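You operate a simulated robot arm through the tools that you are given. There is no shell and no other tool.

The job below is to be done with a simulated robot arm. You get a single attempt, and the scene is never put back.

Task
Swap the black knob for the red one and turn it to 1.
Fine: turn it to 0 first, pull the black knob off on to the base pad, press the red one home with its line at 0; the lever stays at LOCK.

It is judged by the outcome, as a careful person would: the job done as asked, and still so three seconds after it is handed in. It fails if anything else is knocked over, pushed out of place, dropped, spilled or broken.

Robot
A 6-joint arm with a two-finger parallel gripper, fixed in place. Base frame: the origin is on the floor under the middle of its stand, x ahead of it, y to its left, z up; the work surface is at about z = 78. Readings come in cm, degrees, newtons and seconds.
With the tool pointing down near the work surface it reaches from about 32 to 74 cm from the base axis. Its first joint turns from -66.0 to 66.0 degrees. Payload 2.45 kg.
The tool frame sits at the grasp point between the pads (the TCP): z along the fingers, y along the line on which they close. The tips reach 2.4 cm beyond it. The gripper opens to 6.8 cm. The fingers are 1.7 cm wide and 1 cm thick; the gripper's body (4 by 7 cm) begins 4.1 cm behind the TCP.
Orientation is told as [roll, pitch, yaw] about the base's x, y, z axes, in that order, counted from this pose: with the fingers straight down and closing along the base's y, the tool's x points along the base's -x, its y along +y and its z along -z.

Tools
- The arm moves only by the tool send_rows. Its argument "motion" is a list of rows, each a list of 3 entries, a list of its own where there are three numbers: the opening, from 0 (shut) to 1 (fully open), then the shift along the base's x, y, z in units of 500 mm (1.0 is 500 mm), then the turn, a rotation vector about the base's x, y, z in units of 60 degrees (1.0 is 60 degrees). In form: [[fingers, [dx, dy, dz], [wx, wy, wz]], ...]. A call has 1 to 20 rows; each row is the pose to reach, as a shift and turn from the pose commanded when the call began. A call with a number of a shift or a turn outside -1 to 1 is refused whole. Rows are played at 5 a second. More than 5 cm and 8.6 degrees between two rows, or a gripper value outside its range, and nothing of the call is played. Where a pose cannot be reached the arm comes as near as it can. A force on the tool above 40 N (or 10 N above the force at the start of the call, whichever is more), or a blocked arm, ends the call early, and 0.2 s more pass. The fingers move at their own pace (about 10.8 cm/s each) and stop on an object; they squeeze with about 30 N. The grip force told is the motor's: it shows also when the fingers shut on nothing. Time passes only in rows, and 0.2 s behind the last, so rows that repeat a pose let the fingers close. The reply holds the time, the measured pose of the TCP, the force on the tool along the base axes, the opening and the grip force, in the units named above and with some noise, with the torque about the TCP (base axes, N m) and any sound that the robot's microphone picked up.
- Cameras (640 x 400 px; columns grow to the right, rows downward): "scene" is fixed at [18.09, 42.78, 146.67]; the picture's right is [-0.60, -0.80, 0.00], its down [-0.45, 0.34, -0.83] and it looks along [0.66, -0.50, -0.56] (base axes); focal length 328 px, centre (320, 200). "wrist" rides on the gripper at [8.4, 1.1, -7.5] in the tool frame; the picture's right is [-0.13, 0.99, 0.00], its down [-0.60, -0.08, -0.79] and it looks along [-0.79, -0.10, 0.61] (tool axes); focal length 251 px, centre (320, 200).
- camera(camera): a new picture of that camera. The clock stands still meanwhile.
- pixel_to_xyz(camera, pixels): for up to 12 pixels [column, row] of the newest picture of that camera ("zoom" is the newest enlarged one), the place [x, y, z] in the base frame of the surface seen there, good to about 0.3 cm. The clock stands still meanwhile.
- close_up(camera, box): a new picture of the part [left, top, right, bottom] of that camera's present view, enlarged. The clock stands still meanwhile.
- hand_in(): hands the job in; it is judged then, once.

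Unless the task says otherwise, let go and move clear before handing in.

The tools are called after ">>>" as a command line: name --argument value ..., lists and objects as JSON in quotes. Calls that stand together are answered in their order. send_rows: Moves the arm, as the interface text tells. Its arguments: {"type":"object","properties":{"motion":{"type":"array","items":{"type":"array"}}},"required":["motion"]} The other tools are called the same way: camera (camera) takes a picture; pixel_to_xyz (camera, pixels) gives the place of the surface under pixels of a picture; close_up (camera, box) takes an enlarged picture of a part of a camera's view; hand_in () hands the job in.

At the start:

```text
clock: 0.0
tcp_pos: [50.03, -4.96, 123.11]
orientation: [0.1, 0.1, 0.1]
wrist_force: [0.6, 0.0, 0.6]
ft_torque: [0.01, 0.0, -0.01]
grip_width: 6.81
grasp_force: 0.2
```

scene: 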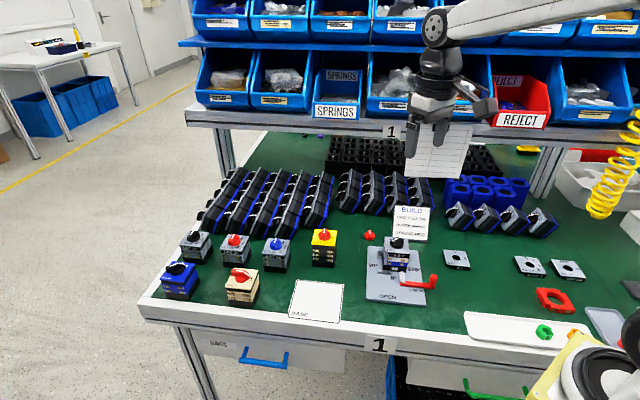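
wrist: 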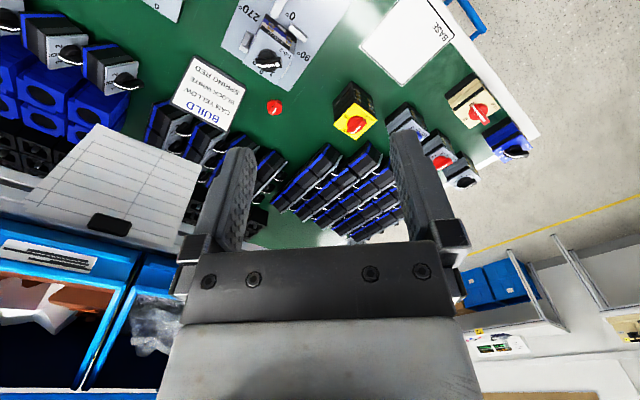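

The scene picture shows a fixture near (395, 265) with a black knob on a switch, a red lever at (420, 283), a loose red knob at (369, 235), and a white pad labelled "BASE" near (316, 300). I'll take enlarged views of these before moving.

>>> close_up --camera "scene" --box '[340, 200, 460, 310]'

>>> close_up --camera "scene" --box '[270, 200, 390, 330]'

>>> close_up --camera "wrist" --box '[160, 0, 360, 140]'

```text
3.64 times, centred on (400, 255) of scene
```

zoom: 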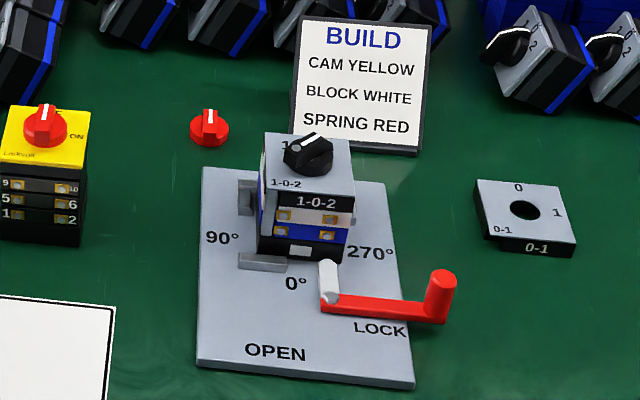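

```text
3.08 times, centred on (330, 265) of scene
```

zoom: 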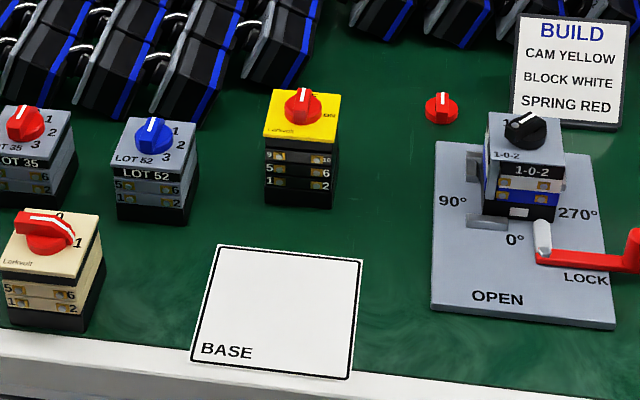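

```text
2.86 times, centred on (260, 70) of wrist
```

zoom: 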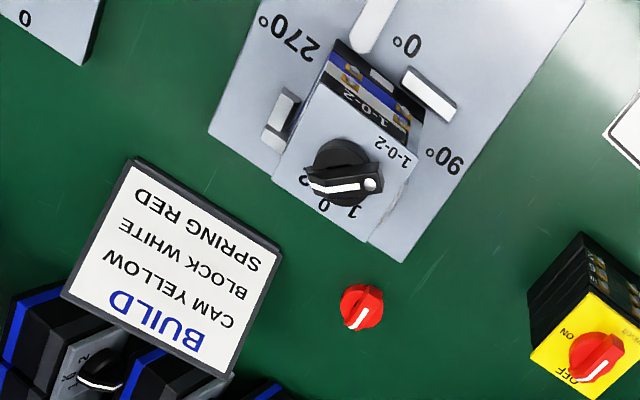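

The switch plate reads 1-0-2, with the black knob's line lying off the 0 direction. Next I'll measure the positions of the switch, knob, red knob and pad.

>>> close_up --camera "scene" --box '[376, 226, 424, 256]'

>>> close_up --camera "wrist" --box '[230, 30, 310, 80]'

>>> pixel_to_xyz --camera "scene" --pixels '[[398, 243], [369, 235], [369, 240], [294, 282], [343, 288], [284, 316], [334, 323], [388, 250], [406, 250], [318, 300], [405, 238], [391, 238]]'

>>> pixel_to_xyz --camera "wrist" --pixels '[[267, 60], [292, 64], [303, 50], [288, 83], [255, 62], [273, 107], [286, 107], [265, 107], [260, 40], [290, 20], [308, 30], [295, 10]]'

```text
13.33 times, centred on (400, 241) of scene
```

zoom: 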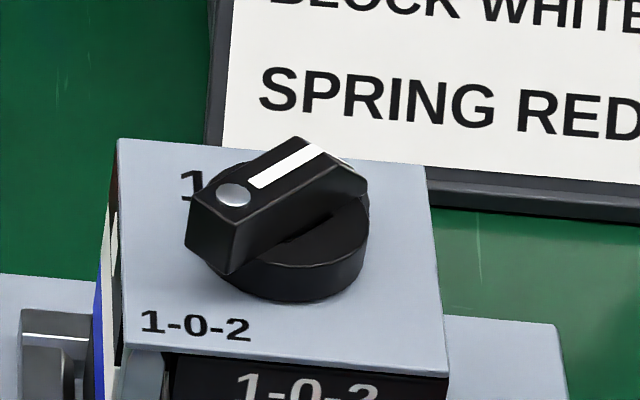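

```text
8.00 times, centred on (270, 55) of wrist
```

zoom: 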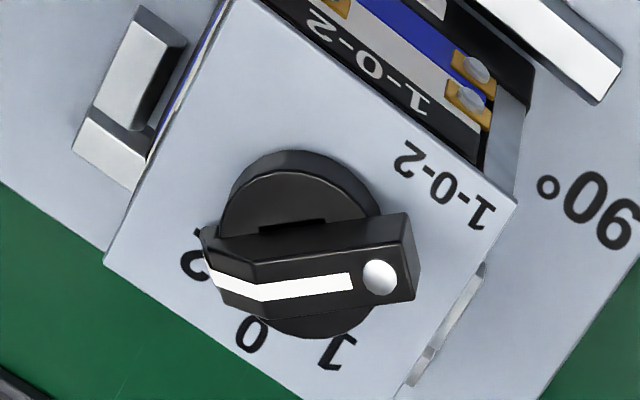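

```text
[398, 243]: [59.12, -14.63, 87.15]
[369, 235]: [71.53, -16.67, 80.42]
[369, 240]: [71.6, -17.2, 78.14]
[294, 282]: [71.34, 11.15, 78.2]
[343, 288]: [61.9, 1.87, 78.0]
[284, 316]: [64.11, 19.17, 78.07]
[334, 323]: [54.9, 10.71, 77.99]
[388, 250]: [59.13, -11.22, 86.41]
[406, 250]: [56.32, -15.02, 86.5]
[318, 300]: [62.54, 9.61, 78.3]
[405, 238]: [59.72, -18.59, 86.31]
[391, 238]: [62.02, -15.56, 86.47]
```

```text
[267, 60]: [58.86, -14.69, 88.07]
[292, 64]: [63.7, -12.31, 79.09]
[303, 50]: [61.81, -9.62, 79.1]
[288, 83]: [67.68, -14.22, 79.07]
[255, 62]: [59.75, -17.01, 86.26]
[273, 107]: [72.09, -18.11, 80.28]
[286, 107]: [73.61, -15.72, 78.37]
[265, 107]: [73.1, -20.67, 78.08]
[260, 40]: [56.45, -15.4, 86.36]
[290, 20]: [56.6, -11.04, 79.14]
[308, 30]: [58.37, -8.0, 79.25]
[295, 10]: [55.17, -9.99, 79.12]
```

The wrist zoom shows the black knob's tapered end with the line at (230, 285) pointing at 2, its screw end at (381, 277), and 0 at (252, 335). I'll measure these points in the zoom to get the switch's orientation.

>>> pixel_to_xyz --camera "zoom" --pixels '[[112, 256], [508, 205], [252, 335], [337, 352], [190, 262], [381, 277], [345, 282], [220, 277], [295, 155], [228, 30], [232, 200], [365, 200]]'

>>> close_up --camera "wrist" --box '[250, 85, 306, 120]'

```text
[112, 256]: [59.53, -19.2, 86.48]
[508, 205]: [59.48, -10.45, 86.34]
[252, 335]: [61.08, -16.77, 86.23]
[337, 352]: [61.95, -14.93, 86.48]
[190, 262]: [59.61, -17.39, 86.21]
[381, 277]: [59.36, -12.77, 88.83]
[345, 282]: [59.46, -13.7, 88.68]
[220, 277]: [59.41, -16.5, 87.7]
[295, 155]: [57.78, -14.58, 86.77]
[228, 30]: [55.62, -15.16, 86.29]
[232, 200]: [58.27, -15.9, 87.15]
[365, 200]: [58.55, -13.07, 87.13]
```

```text
11.43 times, centred on (278, 102) of wrist
```

zoom: 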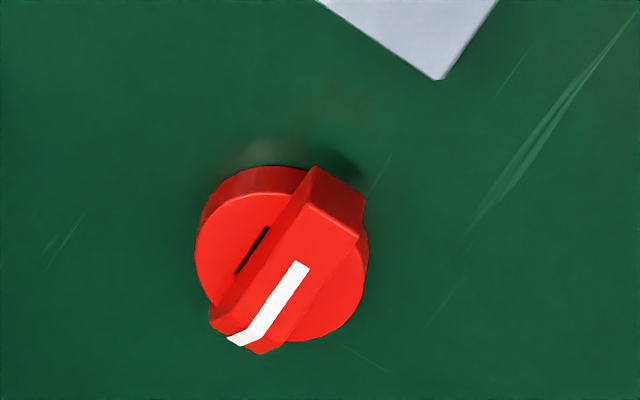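

Points measured so far: the switch plate's centre is about (59.5, -14.8), 0 lies towards about -45° in the base frame, 1 towards about 0°, 2 towards -90°. Next I'll measure the red knob's line (300, 265)→(235, 340) in the zoom, then go in for a closer look.

>>> pixel_to_xyz --camera "zoom" --pixels '[[300, 266], [240, 338], [335, 205], [215, 230], [348, 300], [310, 340], [262, 190], [320, 170], [360, 200], [440, 78], [212, 320], [262, 350]]'

>>> pixel_to_xyz --camera "scene" --pixels '[[397, 212], [412, 240], [427, 209], [393, 205], [424, 280], [400, 277], [418, 287], [379, 247], [388, 270]]'

```text
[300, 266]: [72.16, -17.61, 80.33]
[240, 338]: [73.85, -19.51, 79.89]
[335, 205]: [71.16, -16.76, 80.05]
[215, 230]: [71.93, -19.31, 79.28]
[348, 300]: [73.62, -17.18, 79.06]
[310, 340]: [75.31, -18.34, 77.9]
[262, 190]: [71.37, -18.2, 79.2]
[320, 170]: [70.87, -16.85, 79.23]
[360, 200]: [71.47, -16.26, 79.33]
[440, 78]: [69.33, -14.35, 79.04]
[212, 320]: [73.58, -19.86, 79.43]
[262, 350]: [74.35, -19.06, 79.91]
```

```text
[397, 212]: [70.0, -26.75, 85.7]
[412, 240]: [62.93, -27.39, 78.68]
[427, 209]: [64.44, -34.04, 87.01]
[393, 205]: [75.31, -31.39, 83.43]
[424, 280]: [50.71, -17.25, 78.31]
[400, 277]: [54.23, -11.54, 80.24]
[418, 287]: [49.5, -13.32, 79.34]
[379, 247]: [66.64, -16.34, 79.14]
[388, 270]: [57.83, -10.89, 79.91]
```

The red knob sits at about (72.4, -18.0) with its line at about -47°, and the BUILD card stands well clear of it. I'll move above the switch while turning -60° in yaw, with the fingers open.

>>> send_rows --motion '[[1, [0.0235, -0.0244, -0.045], [0, 0, -0.125]], [1, [0.047, -0.0488, -0.09], [0, 0, -0.25]], [1, [0.0705, -0.0731, -0.136], [0, 0, -0.375]], [1, [0.094, -0.0975, -0.181], [0, 0, -0.5]], [1, [0.1175, -0.1219, -0.226], [0, 0, -0.625]], [1, [0.141, -0.1463, -0.271], [0, 0, -0.75]], [1, [0.1645, -0.1706, -0.317], [0, 0, -0.875]], [1, [0.188, -0.195, -0.362], [0, 0, -1.0]], [1, [0.188, -0.195, -0.362], [0, 0, -1.0]]]'

```text
clock: 2.0
tcp_pos: [59.31, -14.67, 104.96]
orientation: [0.0, 0.0, -60.1]
wrist_force: [-0.1, -0.2, 0.5]
ft_torque: [-0.02, 0.02, -0.02]
grip_width: 6.8
grasp_force: 0.0
```

The arm is now at (59.3, -14.7, 105) with yaw -60. I'll take wrist and scene pictures to check the geometry.

>>> camera --camera "wrist"

>>> camera --camera "scene"

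```text
taken
```

wrist: 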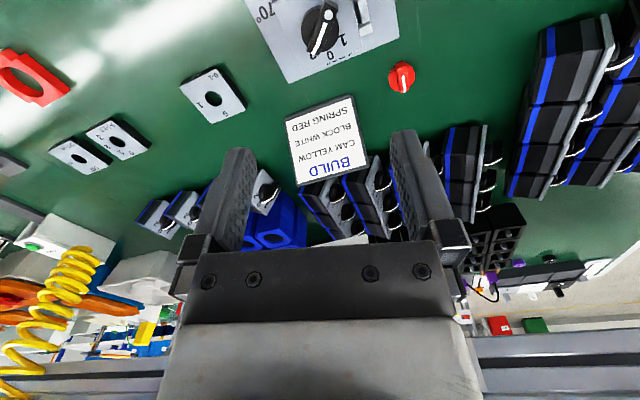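

```text
taken
```

scene: 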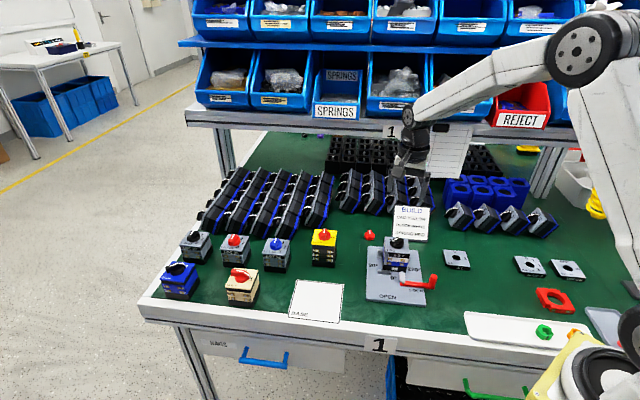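

The wrist view shows the black knob at (321, 28) and the red knob at (401, 77). I'll enlarge both and measure.

>>> close_up --camera "wrist" --box '[280, 0, 376, 60]'

```text
6.67 times, centred on (328, 30) of wrist
```

zoom: 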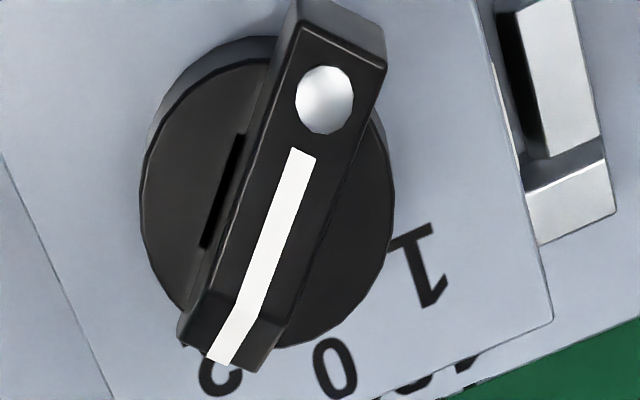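

The enlarged picture clearly shows the line running from (303, 150) to (225, 355) towards 2, with 0 at (335, 370). I'll measure these points.

>>> pixel_to_xyz --camera "zoom" --pixels '[[323, 100], [303, 152], [262, 265], [225, 352], [150, 210], [386, 220], [335, 370], [425, 262], [545, 318], [8, 165], [270, 62], [495, 50]]'

>>> pixel_to_xyz --camera "wrist" --pixels '[[286, 82], [400, 37], [399, 82], [404, 66]]'

>>> close_up --camera "wrist" --box '[380, 58, 428, 98]'

```text
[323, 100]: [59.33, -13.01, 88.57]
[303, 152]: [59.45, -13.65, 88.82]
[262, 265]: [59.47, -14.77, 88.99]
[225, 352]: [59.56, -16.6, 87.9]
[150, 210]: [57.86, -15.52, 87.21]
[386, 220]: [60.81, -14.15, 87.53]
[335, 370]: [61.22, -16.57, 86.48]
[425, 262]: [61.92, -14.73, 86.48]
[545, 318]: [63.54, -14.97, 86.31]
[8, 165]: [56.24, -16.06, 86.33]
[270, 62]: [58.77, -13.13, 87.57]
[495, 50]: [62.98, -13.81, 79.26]
```

```text
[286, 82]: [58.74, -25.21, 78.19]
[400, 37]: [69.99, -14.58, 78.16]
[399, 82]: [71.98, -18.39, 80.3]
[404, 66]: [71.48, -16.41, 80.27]
```

```text
10.00 times, centred on (404, 78) of wrist
```

zoom: 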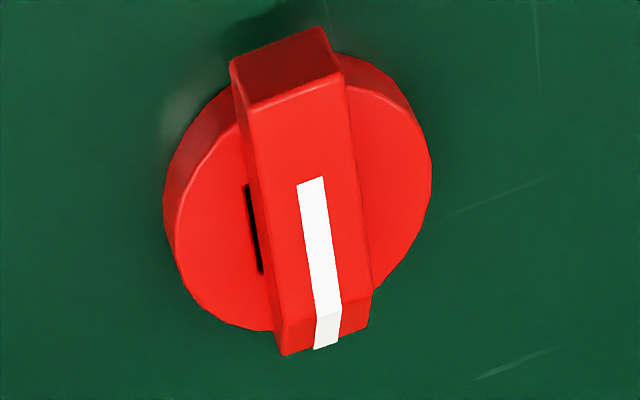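

The black bar's line runs from (59.3, -13.0) to (59.6, -16.6), and 0 lies at -45°, 1 at about 0°. I'll measure the fixture board's edges in the scene to refine its yaw.

>>> close_up --camera "scene" --box '[350, 230, 446, 320]'

```text
4.44 times, centred on (398, 275) of scene
```

zoom: 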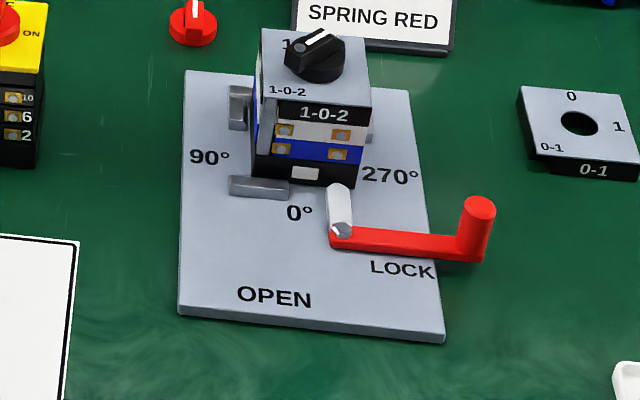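

>>> pixel_to_xyz --camera "zoom" --pixels '[[186, 73], [181, 300], [440, 333], [408, 93], [264, 31], [254, 96], [370, 104], [365, 42], [480, 205], [340, 190], [325, 70], [240, 95]]'

```text
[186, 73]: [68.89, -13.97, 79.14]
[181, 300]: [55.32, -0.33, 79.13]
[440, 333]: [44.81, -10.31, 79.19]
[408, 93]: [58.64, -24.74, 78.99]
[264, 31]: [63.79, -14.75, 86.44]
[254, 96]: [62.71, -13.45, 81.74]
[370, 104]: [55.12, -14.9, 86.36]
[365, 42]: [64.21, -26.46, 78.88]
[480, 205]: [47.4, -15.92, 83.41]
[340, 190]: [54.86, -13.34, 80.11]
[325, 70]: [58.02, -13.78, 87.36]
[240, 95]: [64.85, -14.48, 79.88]
```

The board's edges run at about -45.3° and the plate centre is about (59.47, -14.83). I'll turn the last -30° and come down to z = 95 over the black knob to check alignment.

>>> send_rows --motion '[[1, [0.0004, -0.0006, -0.04], [0, 0, -0.125]], [1, [0.0008, -0.0012, -0.08], [0, 0, -0.25]], [1, [0.0012, -0.0018, -0.12], [0, 0, -0.375]], [1, [0.0016, -0.0024, -0.16], [0, 0, -0.5]], [1, [0.0016, -0.0024, -0.2], [0, 0, -0.5]], [1, [0.0016, -0.0024, -0.2], [0, 0, -0.5]]]'

>>> camera --camera "wrist"

```text
clock: 3.4
tcp_pos: [59.54, -14.8, 94.96]
orientation: [0.0, -0.1, -90.1]
wrist_force: [-0.1, 0.1, -0.2]
ft_torque: [-0.01, 0.04, -0.02]
grip_width: 6.78
grasp_force: 0.1
```

```text
taken
```

wrist: 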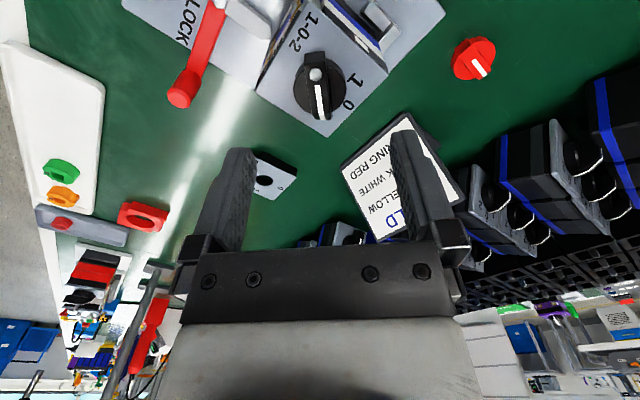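

The knob at (320, 85) looks centred between the fingers with its bar upright in the picture. I'll enlarge it to check alignment.

>>> close_up --camera "wrist" --box '[272, 50, 368, 110]'

>>> pixel_to_xyz --camera "wrist" --pixels '[[315, 74], [318, 95], [321, 112], [298, 85], [343, 90], [412, 118]]'

```text
6.67 times, centred on (320, 80) of wrist
```

zoom: 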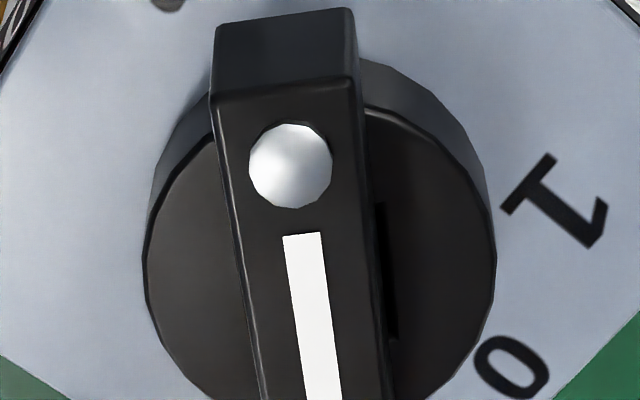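

```text
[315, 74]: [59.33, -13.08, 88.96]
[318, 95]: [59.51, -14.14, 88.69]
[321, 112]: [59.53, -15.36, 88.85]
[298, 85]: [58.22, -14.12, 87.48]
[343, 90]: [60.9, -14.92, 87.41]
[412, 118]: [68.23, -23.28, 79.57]
```

The bar's line at zoom (302, 235) matches the tool's centre line to within 0.1 cm and about 1°, so lateral alignment is good. I'll lower to TCP z ≈ 90.1 (tips just above the disk of the knob) and check with a picture before closing.

>>> send_rows --motion '[[1, [0, 0.002, -0.04], [0, 0, 0]], [1, [0, 0.002, -0.07], [0, 0, 0]], [1, [0, 0.002, -0.09], [0, 0, 0]], [1, [0, 0.002, -0.0976], [0, 0, 0]], [1, [0, 0.002, -0.0976], [0, 0, 0]]]'

>>> camera --camera "wrist"

>>> close_up --camera "scene" --box '[364, 206, 444, 256]'

```text
clock: 4.6
tcp_pos: [59.62, -14.67, 90.13]
orientation: [-0.1, 0.1, -90.0]
wrist_force: [-0.5, 0.0, 0.4]
ft_torque: [0.03, -0.03, -0.01]
grip_width: 6.79
grasp_force: 0.1
```

```text
taken
```

wrist: 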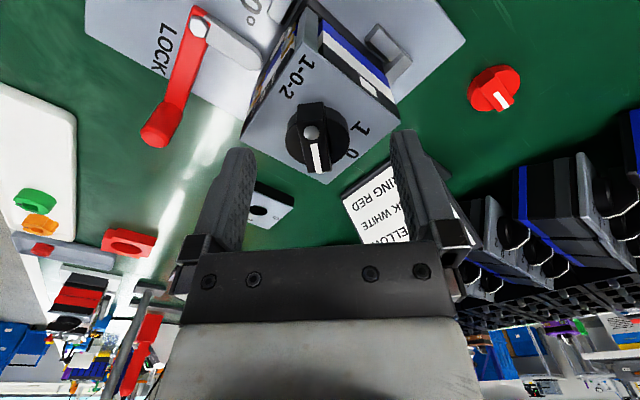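

```text
8.00 times, centred on (404, 231) of scene
```

zoom: 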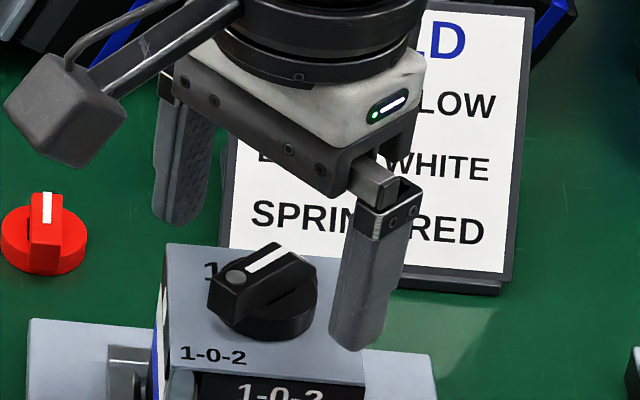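

The fingers straddle the knob at (317, 140) in the wrist view with no contact force. I'll enlarge once more to check centring before closing.

>>> close_up --camera "wrist" --box '[270, 95, 366, 175]'

```text
5.00 times, centred on (318, 135) of wrist
```

zoom: 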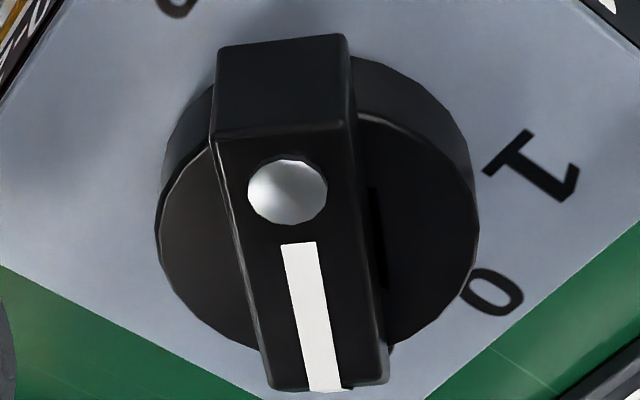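

The bar sits about 0.13 cm to the -x side of the tool's centre (line at zoom (298, 243)). I'll shift that much and then close on it.

>>> send_rows --motion '[[1, [-0.0025, 0, 0], [0, 0, 0]], [0.6, [-0.0025, 0, 0], [0, 0, 0]], [0.3, [-0.0025, 0, 0], [0, 0, 0]], [0.22, [-0.0025, 0, 0], [0, 0, 0]], [0, [-0.0025, 0, 0], [0, 0, 0]], [0, [-0.0025, 0, 0], [0, 0, 0]], [0, [-0.0025, 0, 0], [0, 0, 0]]]'

>>> close_up --camera "wrist" --box '[240, 80, 400, 190]'

>>> close_up --camera "scene" --box '[364, 206, 444, 256]'

```text
clock: 6.2
tcp_pos: [59.37, -14.63, 89.98]
orientation: [0.0, 0.0, -90.0]
wrist_force: [-0.5, 0.8, -1.3]
ft_torque: [-0.01, 0.0, -0.02]
grip_width: 1.05
grasp_force: 29.9
```

```text
3.64 times, centred on (320, 135) of wrist
```

zoom: 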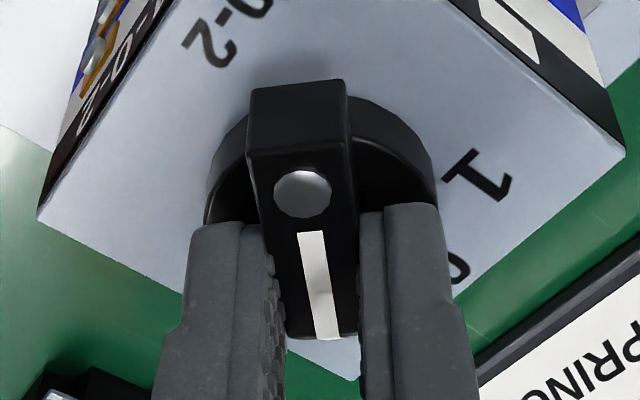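

```text
8.00 times, centred on (404, 231) of scene
```

zoom: 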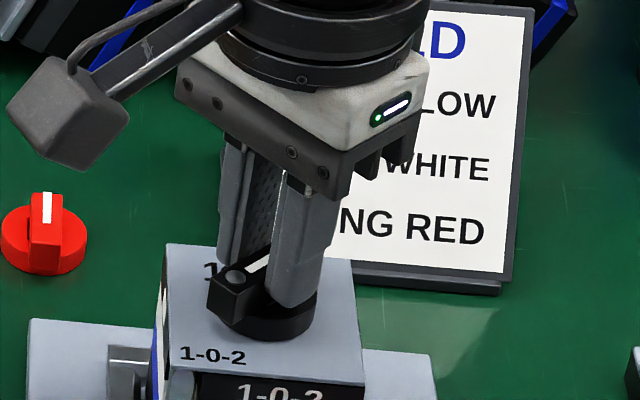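

The grip is on the bar at 1.05 cm width, with almost no side force. I'll turn +45° about z to bring the line from 2 to 0.

>>> send_rows --motion '[[0, [0, 0, 0], [0, 0, 0.075]], [0, [0, 0, 0], [0, 0, 0.15]], [0, [0, 0, 0], [0, 0, 0.225]], [0, [0, 0, 0], [0, 0, 0.3]], [0, [0, 0, 0], [0, 0, 0.375]], [0, [0, 0, 0], [0, 0, 0.45]], [0, [0, 0, 0], [0, 0, 0.525]], [0, [0, 0, 0], [0, 0, 0.6]], [0, [0, 0, 0], [0, 0, 0.675]], [0, [0, 0, 0], [0, 0, 0.75]], [0, [0, 0, 0], [0, 0, 0.75]]]'

>>> close_up --camera "wrist" --box '[240, 80, 400, 190]'

>>> close_up --camera "scene" --box '[364, 206, 444, 256]'

```text
clock: 8.6
tcp_pos: [59.37, -14.61, 90.09]
orientation: [0.0, 0.1, -45.0]
wrist_force: [-1.0, -0.6, -7.5]
ft_torque: [0.05, 0.13, -0.01]
grip_width: 1.05
grasp_force: 30.1
```

```text
3.64 times, centred on (320, 135) of wrist
```

zoom: 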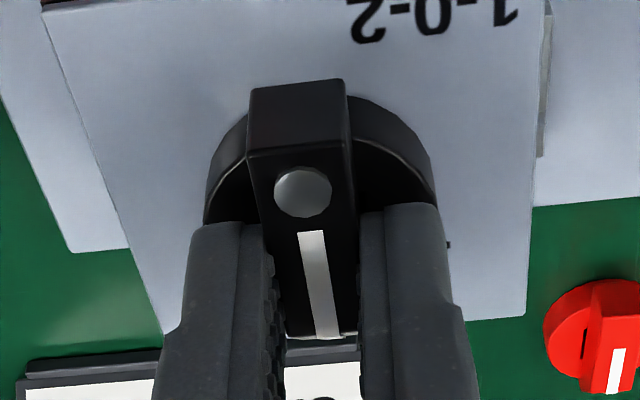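

```text
8.00 times, centred on (404, 231) of scene
```

zoom: 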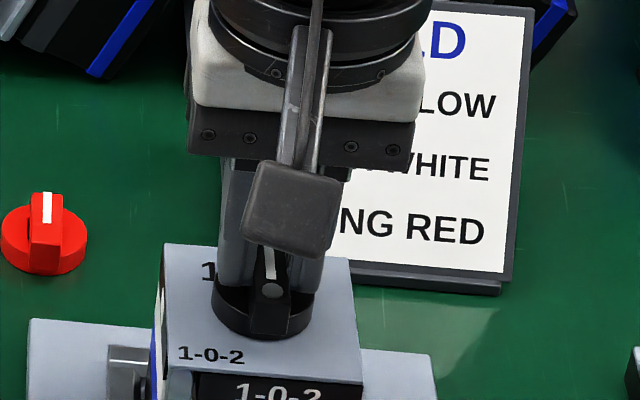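

The line now points to 0 (scene zoom, bar upright at (268, 275)), and the torque about z is nearly zero, so it rests at the 0 position. Now I'll pull the black knob straight up in small steps.

>>> send_rows --motion '[[0, [0, 0, 0.004], [0, 0, 0]], [0, [0, 0, 0.008], [0, 0, 0]], [0, [0, 0, 0.012], [0, 0, 0]], [0, [0, 0, 0.016], [0, 0, 0]], [0, [0, 0, 0.02], [0, 0, 0]], [0, [0, 0, 0.024], [0, 0, 0]], [0, [0, 0, 0.028], [0, 0, 0]], [0, [0, 0, 0.032], [0, 0, 0]], [0, [0, 0, 0.036], [0, 0, 0]], [0, [0, 0, 0.04], [0, 0, 0]]]'

>>> close_up --camera "wrist" --box '[240, 80, 400, 190]'

>>> close_up --camera "scene" --box '[364, 206, 444, 256]'

```text
clock: 10.8
tcp_pos: [59.44, -14.67, 92.02]
orientation: [0.0, 0.1, -45.0]
wrist_force: [-0.4, -0.9, -0.3]
ft_torque: [0.01, 0.0, 0.0]
grip_width: 1.03
grasp_force: 29.9
heard: snap
```

```text
3.64 times, centred on (320, 135) of wrist
```

zoom: 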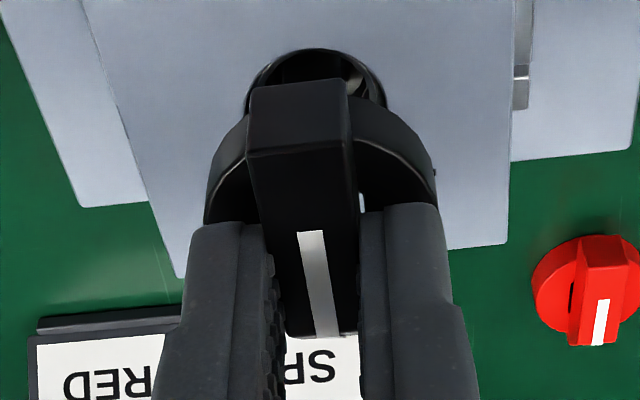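

```text
8.00 times, centred on (404, 231) of scene
```

zoom: 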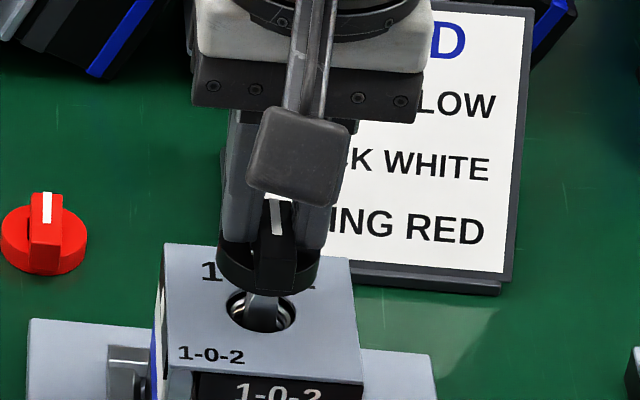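

A snap was heard and the knob is off, with the socket visible at (262, 310). The knob's screw-end dot looks dark now, so I'll look closer.

>>> close_up --camera "scene" --box '[385, 225, 417, 250]'

>>> close_up --camera "wrist" --box '[290, 85, 354, 150]'

```text
16.00 times, centred on (401, 238) of scene
```

zoom: 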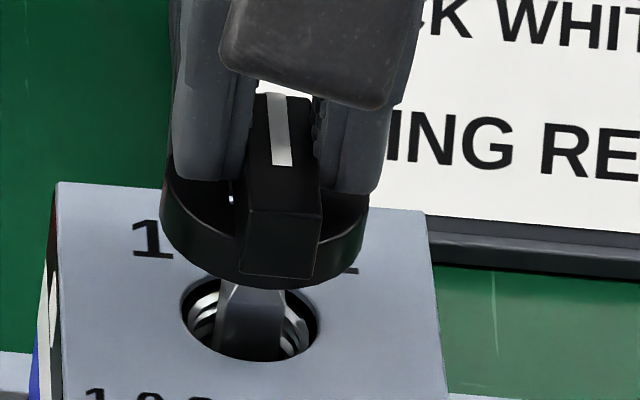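

```text
6.15 times, centred on (322, 118) of wrist
```

zoom: 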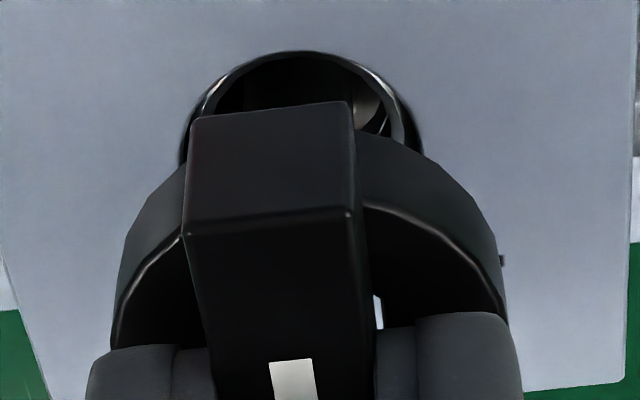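

The dot on the knob's screw end is no longer visible. I'll check the surroundings for anything that came loose.

>>> camera --camera "scene"

>>> close_up --camera "scene" --box '[350, 220, 446, 310]'

>>> camera --camera "wrist"

```text
taken
```

scene: 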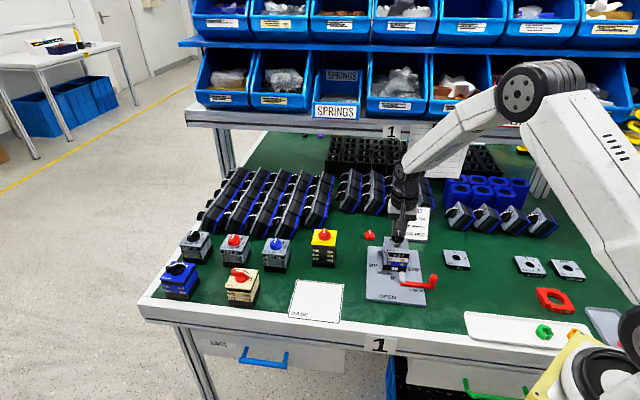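

```text
4.44 times, centred on (398, 265) of scene
```

zoom: 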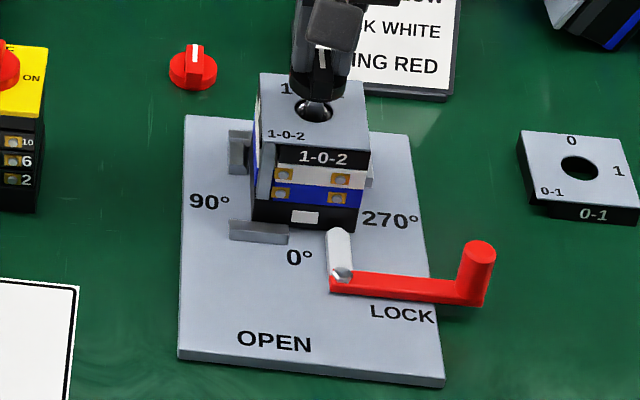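

```text
taken
```

wrist: 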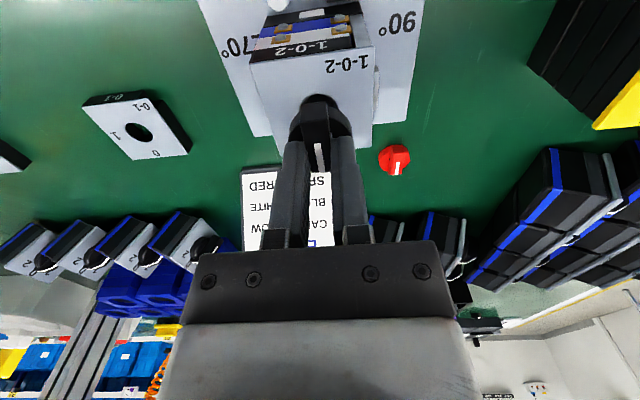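

No loose part is visible anywhere around the fixture and the black knob is firmly in the grip. I'll lift it and carry it over the base pad (centre about (63.0, 10.7)).

>>> send_rows --motion '[[0, [0, 0, 0.05], [0, 0, 0]], [0, [0, 0, 0.1], [0, 0, 0]], [0, [0, 0, 0.16], [0, 0, 0]], [0, [0.009, 0.0635, 0.16], [0, 0, 0]], [0, [0.018, 0.127, 0.16], [0, 0, 0]], [0, [0.027, 0.1905, 0.16], [0, 0, 0]], [0, [0.036, 0.254, 0.16], [0, 0, 0]], [0, [0.045, 0.3175, 0.16], [0, 0, 0]], [0, [0.054, 0.381, 0.16], [0, 0, 0]], [0, [0.063, 0.4445, 0.16], [0, 0, 0]], [0, [0.072, 0.508, 0.16], [0, 0, 0]], [0, [0.072, 0.508, 0.16], [0, 0, 0]]]'

>>> camera --camera "wrist"

>>> camera --camera "scene"

>>> close_up --camera "scene" --box '[372, 225, 428, 260]'

```text
clock: 13.4
tcp_pos: [62.84, 10.65, 100.06]
orientation: [0.0, -0.1, -44.9]
wrist_force: [0.7, -0.1, 0.0]
ft_torque: [-0.03, 0.01, -0.01]
grip_width: 1.05
grasp_force: 30.4
```

```text
taken
```

wrist: 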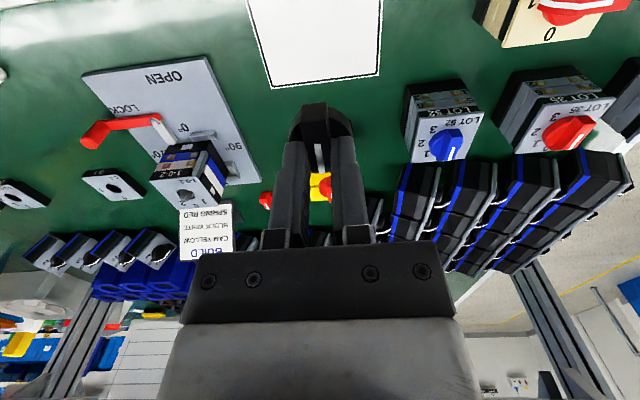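

```text
taken
```

scene: 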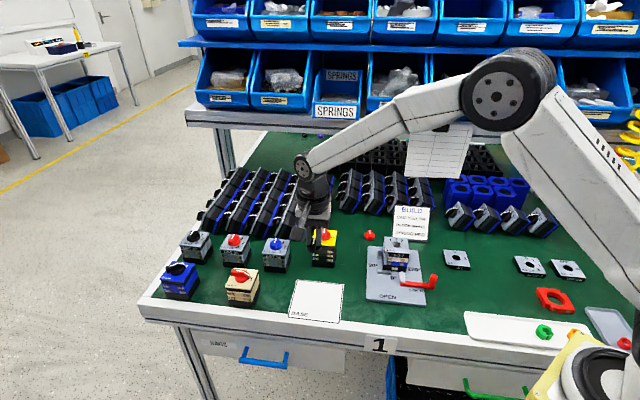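

```text
11.43 times, centred on (400, 242) of scene
```

zoom: 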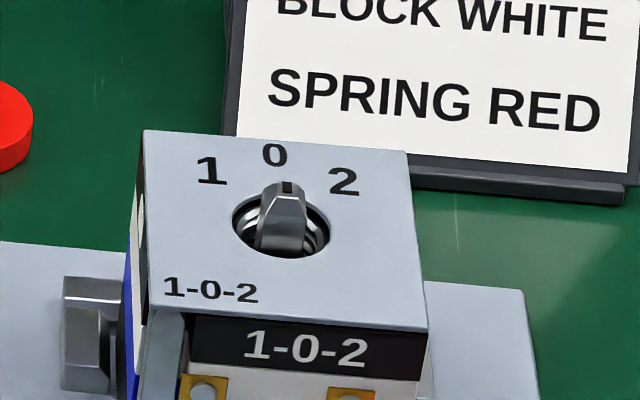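

The switch plate is now clear: the shaft's notch at zoom (287, 188) points to 0. I'll check the black knob in the grip and the pad's place.

>>> close_up --camera "wrist" --box '[270, 90, 366, 180]'

>>> pixel_to_xyz --camera "scene" --pixels '[[296, 281], [342, 287], [290, 316], [335, 322], [315, 300], [316, 293]]'

>>> close_up --camera "scene" --box '[276, 195, 356, 270]'

```text
4.44 times, centred on (318, 135) of wrist
```

zoom: 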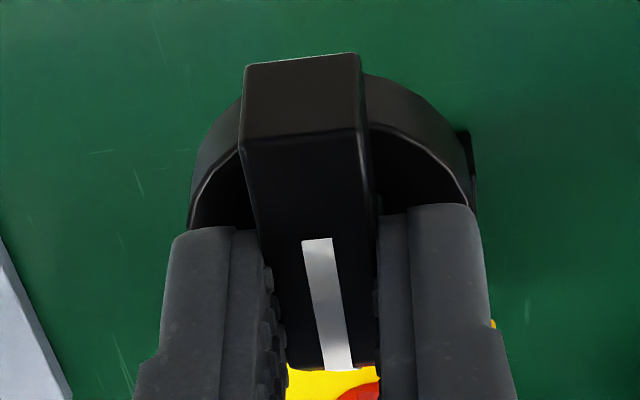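

```text
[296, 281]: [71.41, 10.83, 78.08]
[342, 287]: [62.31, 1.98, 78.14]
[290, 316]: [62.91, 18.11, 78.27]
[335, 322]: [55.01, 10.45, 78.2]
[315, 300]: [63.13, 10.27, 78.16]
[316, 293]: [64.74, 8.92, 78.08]
```

```text
5.33 times, centred on (316, 232) of scene
```

zoom: 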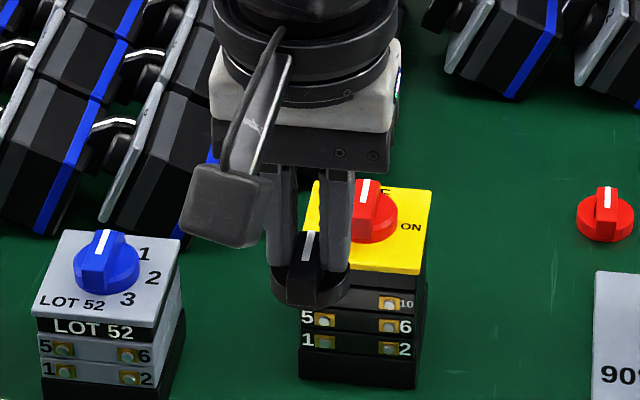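

There is a small dark bit at the disk's right edge at wrist zoom (470, 160). I'll look closer at it from both cameras.

>>> close_up --camera "wrist" --box '[334, 105, 366, 135]'

>>> close_up --camera "scene" --box '[304, 234, 328, 256]'

```text
13.33 times, centred on (350, 120) of wrist
```

zoom: 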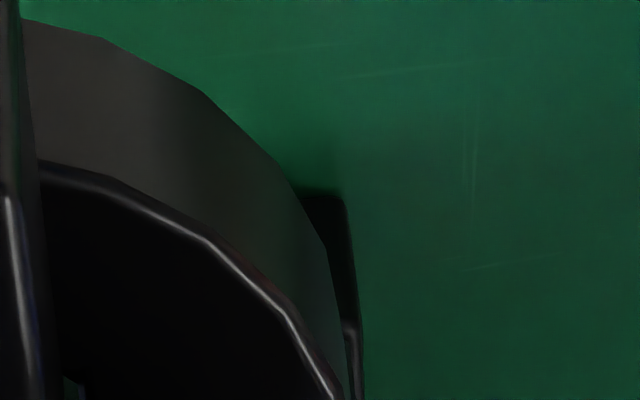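

```text
16.00 times, centred on (316, 245) of scene
```

zoom: 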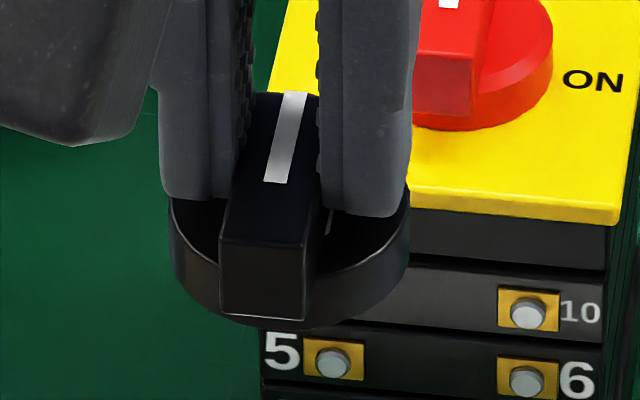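

The bit at the edge belongs to the yellow switch's base behind it, and the knob itself is whole. Before lowering, I'll check how far the neighbouring switches are from the pad.

>>> pixel_to_xyz --camera "scene" --pixels '[[258, 284], [240, 276], [252, 304], [228, 300], [276, 245], [287, 262], [270, 268], [323, 235], [330, 262], [315, 262]]'

```text
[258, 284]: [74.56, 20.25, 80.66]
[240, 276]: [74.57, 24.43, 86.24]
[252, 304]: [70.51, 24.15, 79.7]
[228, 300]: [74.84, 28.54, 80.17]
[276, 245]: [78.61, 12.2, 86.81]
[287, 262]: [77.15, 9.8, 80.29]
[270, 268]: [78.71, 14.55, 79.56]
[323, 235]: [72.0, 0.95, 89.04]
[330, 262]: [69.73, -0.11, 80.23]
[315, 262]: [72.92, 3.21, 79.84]
```

The nearest neighbour (yellow switch at about (71, 1)) is over 10 cm away, so there is room. I'll lower to just above the pad.

>>> send_rows --motion '[[0, [0.002, -0.002, -0.08], [0, 0, 0]], [0, [0.002, -0.002, -0.16], [0, 0, 0]], [0, [0.002, -0.002, -0.24], [0, 0, 0]], [0, [0.002, -0.002, -0.3], [0, 0, 0]], [0, [0.002, -0.002, -0.34], [0, 0, 0]], [0, [0.002, -0.002, -0.352], [0, 0, 0]], [0, [0.002, -0.002, -0.352], [0, 0, 0]]]'

>>> close_up --camera "scene" --box '[270, 250, 366, 330]'

>>> camera --camera "wrist"

```text
clock: 15.0
tcp_pos: [63.11, 10.59, 82.41]
orientation: [0.0, 0.1, -45.0]
wrist_force: [0.2, -0.5, -0.1]
ft_torque: [-0.02, -0.01, 0.03]
grip_width: 1.04
grasp_force: 29.9
```

```text
5.00 times, centred on (318, 290) of scene
```

zoom: 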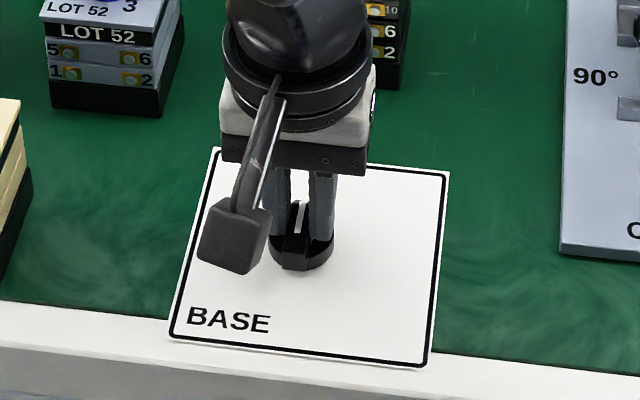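

```text
taken
```

wrist: 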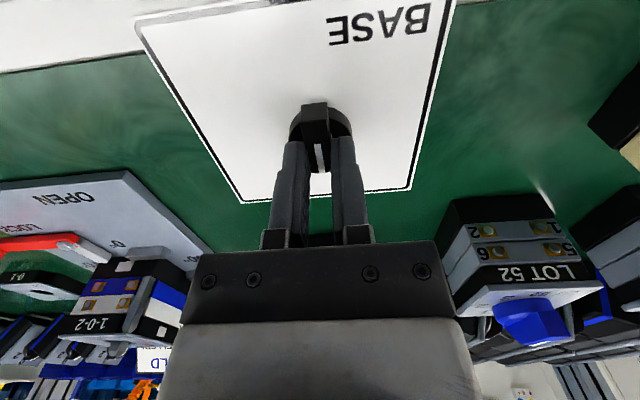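

The knob is over the middle of the pad, just above it. I'll go down in 0.1 cm steps until a light touch.

>>> send_rows --motion '[[0, [0, 0, -0.004], [0, 0, 0]], [0, [0, 0, -0.008], [0, 0, 0]], [0, [0, 0, -0.01], [0, 0, 0]], [0, [0, 0, -0.01], [0, 0, 0]]]'

```text
clock: 16.0
tcp_pos: [63.14, 10.65, 81.92]
orientation: [-0.1, 0.0, -45.0]
wrist_force: [0.7, -0.3, -0.4]
ft_torque: [-0.01, 0.01, -0.02]
grip_width: 1.05
grasp_force: 29.9
```

No contact at z = 81.92 yet. I'll continue down by 0.1 cm steps.

>>> send_rows --motion '[[0, [0, 0, -0.002], [0, 0, 0]], [0, [0, 0, -0.004], [0, 0, 0]], [0, [0, 0, -0.004], [0, 0, 0]]]'

>>> close_up --camera "scene" --box '[304, 282, 344, 310]'

```text
clock: 16.8
tcp_pos: [63.03, 10.57, 81.74]
orientation: [0.0, 0.0, -45.0]
wrist_force: [-4.7, -1.4, 10.0]
ft_torque: [-0.03, 0.12, -0.02]
grip_width: 1.04
grasp_force: 29.7
```

```text
14.29 times, centred on (324, 296) of scene
```

zoom: 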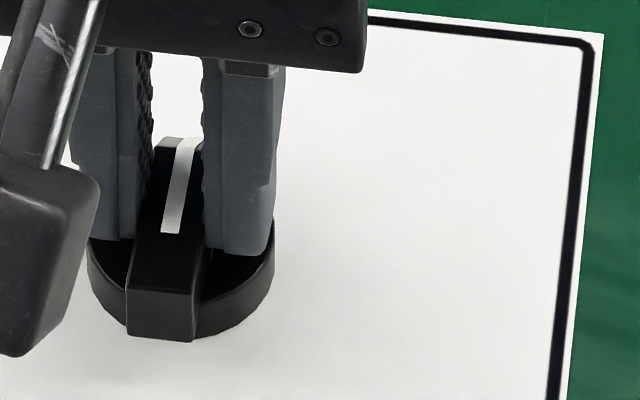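

The knob touched down (10 N at z = 81.74) flat on the pad. I'll open the fingers and lift straight up.

>>> send_rows --motion '[[0.2, [0, 0, 0.001], [0, 0, 0]], [0.3, [0, 0, 0.001], [0, 0, 0]], [0.45, [0, 0, 0.001], [0, 0, 0]], [0.45, [0, 0, 0.02], [0, 0, 0]], [0.45, [0, 0, 0.06], [0, 0, 0]], [0.45, [0, 0, 0.12], [0, 0, 0]], [0.6, [0, 0, 0.2], [0, 0, 0]]]'

>>> close_up --camera "scene" --box '[270, 250, 366, 330]'

>>> camera --camera "wrist"

```text
clock: 18.4
tcp_pos: [63.21, 10.76, 91.71]
orientation: [0.0, 0.0, -45.0]
wrist_force: [-0.3, 0.1, -0.5]
ft_torque: [0.02, -0.02, -0.03]
grip_width: 4.07
grasp_force: 0.0
```

```text
5.00 times, centred on (318, 290) of scene
```

zoom: 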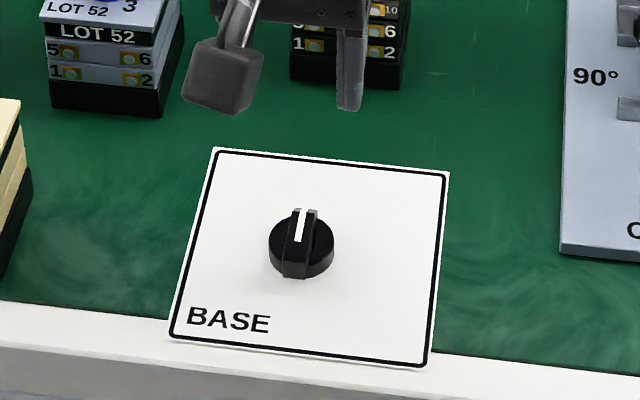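

```text
taken
```

wrist: 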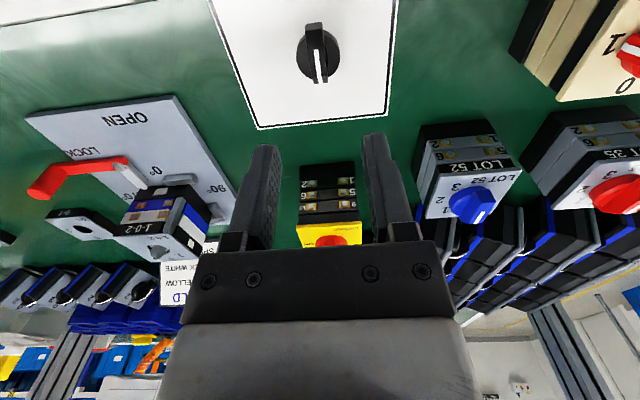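

The black knob stands upright in the middle of the pad. Next I'll rise and travel over to the red knob, stopping short of it to look.

>>> send_rows --motion '[[0.6, [0, 0, 0.07], [0, 0, 0]], [0.6, [0, 0, 0.126], [0, 0, 0]], [0.6, [0.017, -0.069, 0.126], [0, 0, 0]], [0.6, [0.034, -0.138, 0.126], [0, 0, 0]], [0.6, [0.051, -0.207, 0.126], [0, 0, 0]], [0.6, [0.068, -0.276, 0.126], [0, 0, 0]], [0.6, [0.085, -0.345, 0.126], [0, 0, 0]], [0.6, [0.102, -0.414, 0.126], [0, 0, 0]], [0.6, [0.119, -0.483, 0.126], [0, 0, 0]], [0.6, [0.137, -0.553, 0.126], [0, 0, 0]], [0.6, [0.137, -0.553, 0.126], [0, 0, 0]]]'

>>> camera --camera "wrist"

```text
clock: 20.8
tcp_pos: [70.08, -17.0, 97.85]
orientation: [0.1, 0.0, -45.0]
wrist_force: [-0.7, 0.7, -0.2]
ft_torque: [0.02, 0.02, 0.0]
grip_width: 4.07
grasp_force: 0.0
```

```text
taken
```

wrist: 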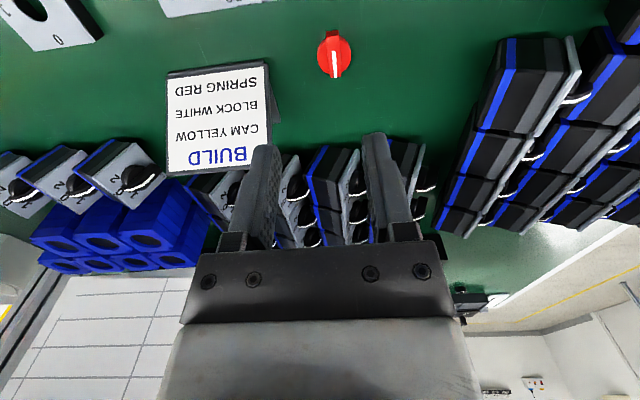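

The red knob is visible at (334, 55) in the wrist view. I'll enlarge it and measure.

>>> close_up --camera "wrist" --box '[302, 22, 366, 86]'

```text
6.25 times, centred on (334, 54) of wrist
```

zoom: 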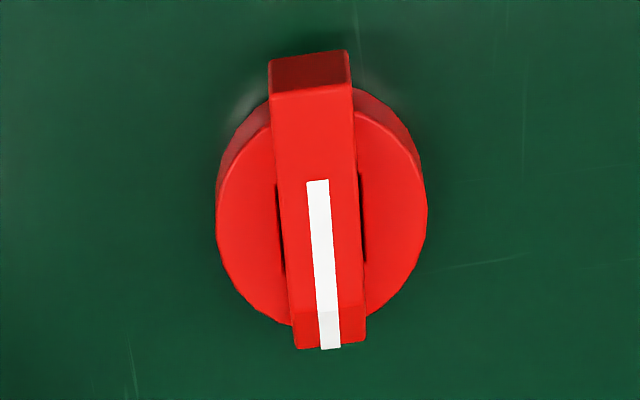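

The red knob's line is within about 1° of -45°, and its centre works out at about (72.7, -18.1). I'll move over it to z = 88 and see if the reach holds.

>>> send_rows --motion '[[0.6, [0.0257, -0.011, -0.07], [0, 0, 0]], [0.6, [0.0514, -0.022, -0.14], [0, 0, 0]], [0.6, [0.0514, -0.022, -0.197], [0, 0, 0]], [0.6, [0.0514, -0.022, -0.197], [0, 0, 0]]]'

>>> camera --camera "wrist"

```text
clock: 21.8
tcp_pos: [72.61, -18.0, 88.11]
orientation: [0.0, 0.0, -45.1]
wrist_force: [0.2, -1.2, -0.2]
ft_torque: [-0.03, 0.01, 0.01]
grip_width: 4.07
grasp_force: 0.1
```

```text
taken
```

wrist: 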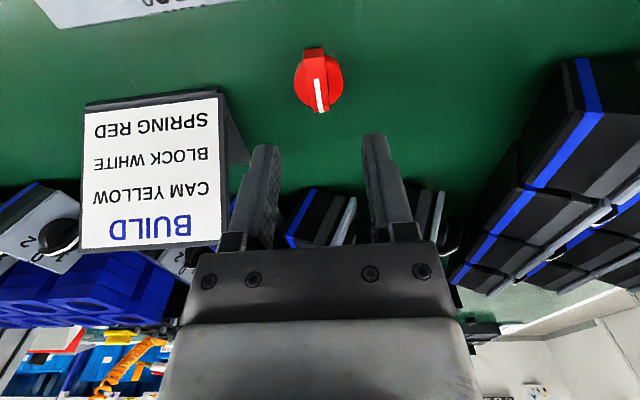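

The arm reached (72.6, -18.0, 88.1) and the red knob is at (318, 85). I'll enlarge to refine alignment.

>>> close_up --camera "wrist" --box '[278, 42, 358, 122]'

```text
5.00 times, centred on (318, 82) of wrist
```

zoom: 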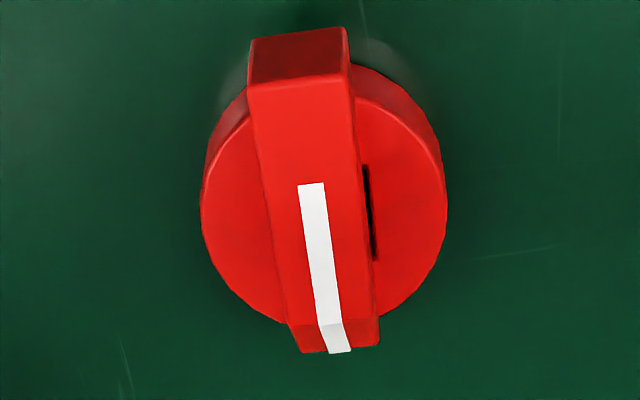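

The bar is parallel to the tool and 0.13 cm off to the side. I'll correct that and go down to z ≈ 81.7, keeping the fingers open.

>>> send_rows --motion '[[0.6, [-0.0018, -0.0018, -0.05], [0, 0, 0]], [0.6, [-0.0018, -0.0018, -0.09], [0, 0, 0]], [0.6, [-0.0018, -0.0018, -0.115], [0, 0, 0]], [0.6, [-0.0018, -0.0018, -0.1276], [0, 0, 0]], [0.6, [-0.0018, -0.0018, -0.1276], [0, 0, 0]]]'

>>> close_up --camera "wrist" --box '[240, 80, 400, 190]'

>>> close_up --camera "scene" --box '[340, 200, 420, 255]'

```text
clock: 23.0
tcp_pos: [72.48, -18.17, 81.92]
orientation: [0.0, 0.0, -45.0]
wrist_force: [-0.2, 0.2, 0.5]
ft_torque: [-0.02, 0.01, 0.05]
grip_width: 4.09
grasp_force: 0.0
```

```text
3.64 times, centred on (320, 135) of wrist
```

zoom: 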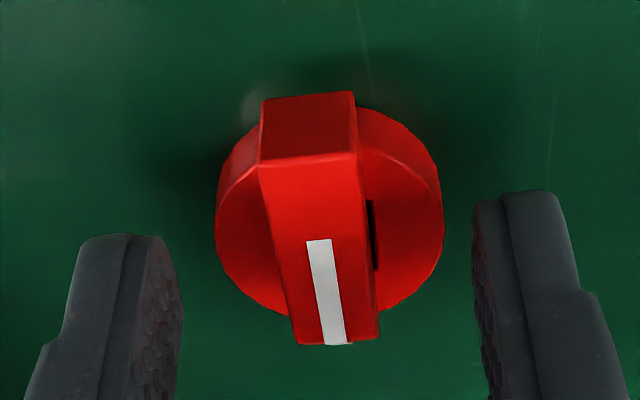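

```text
7.27 times, centred on (380, 228) of scene
```

zoom: 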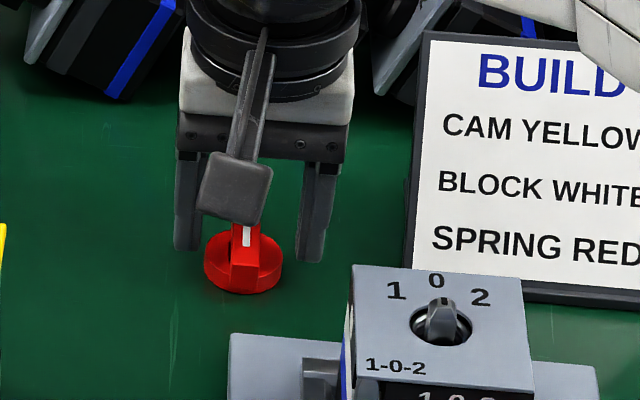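

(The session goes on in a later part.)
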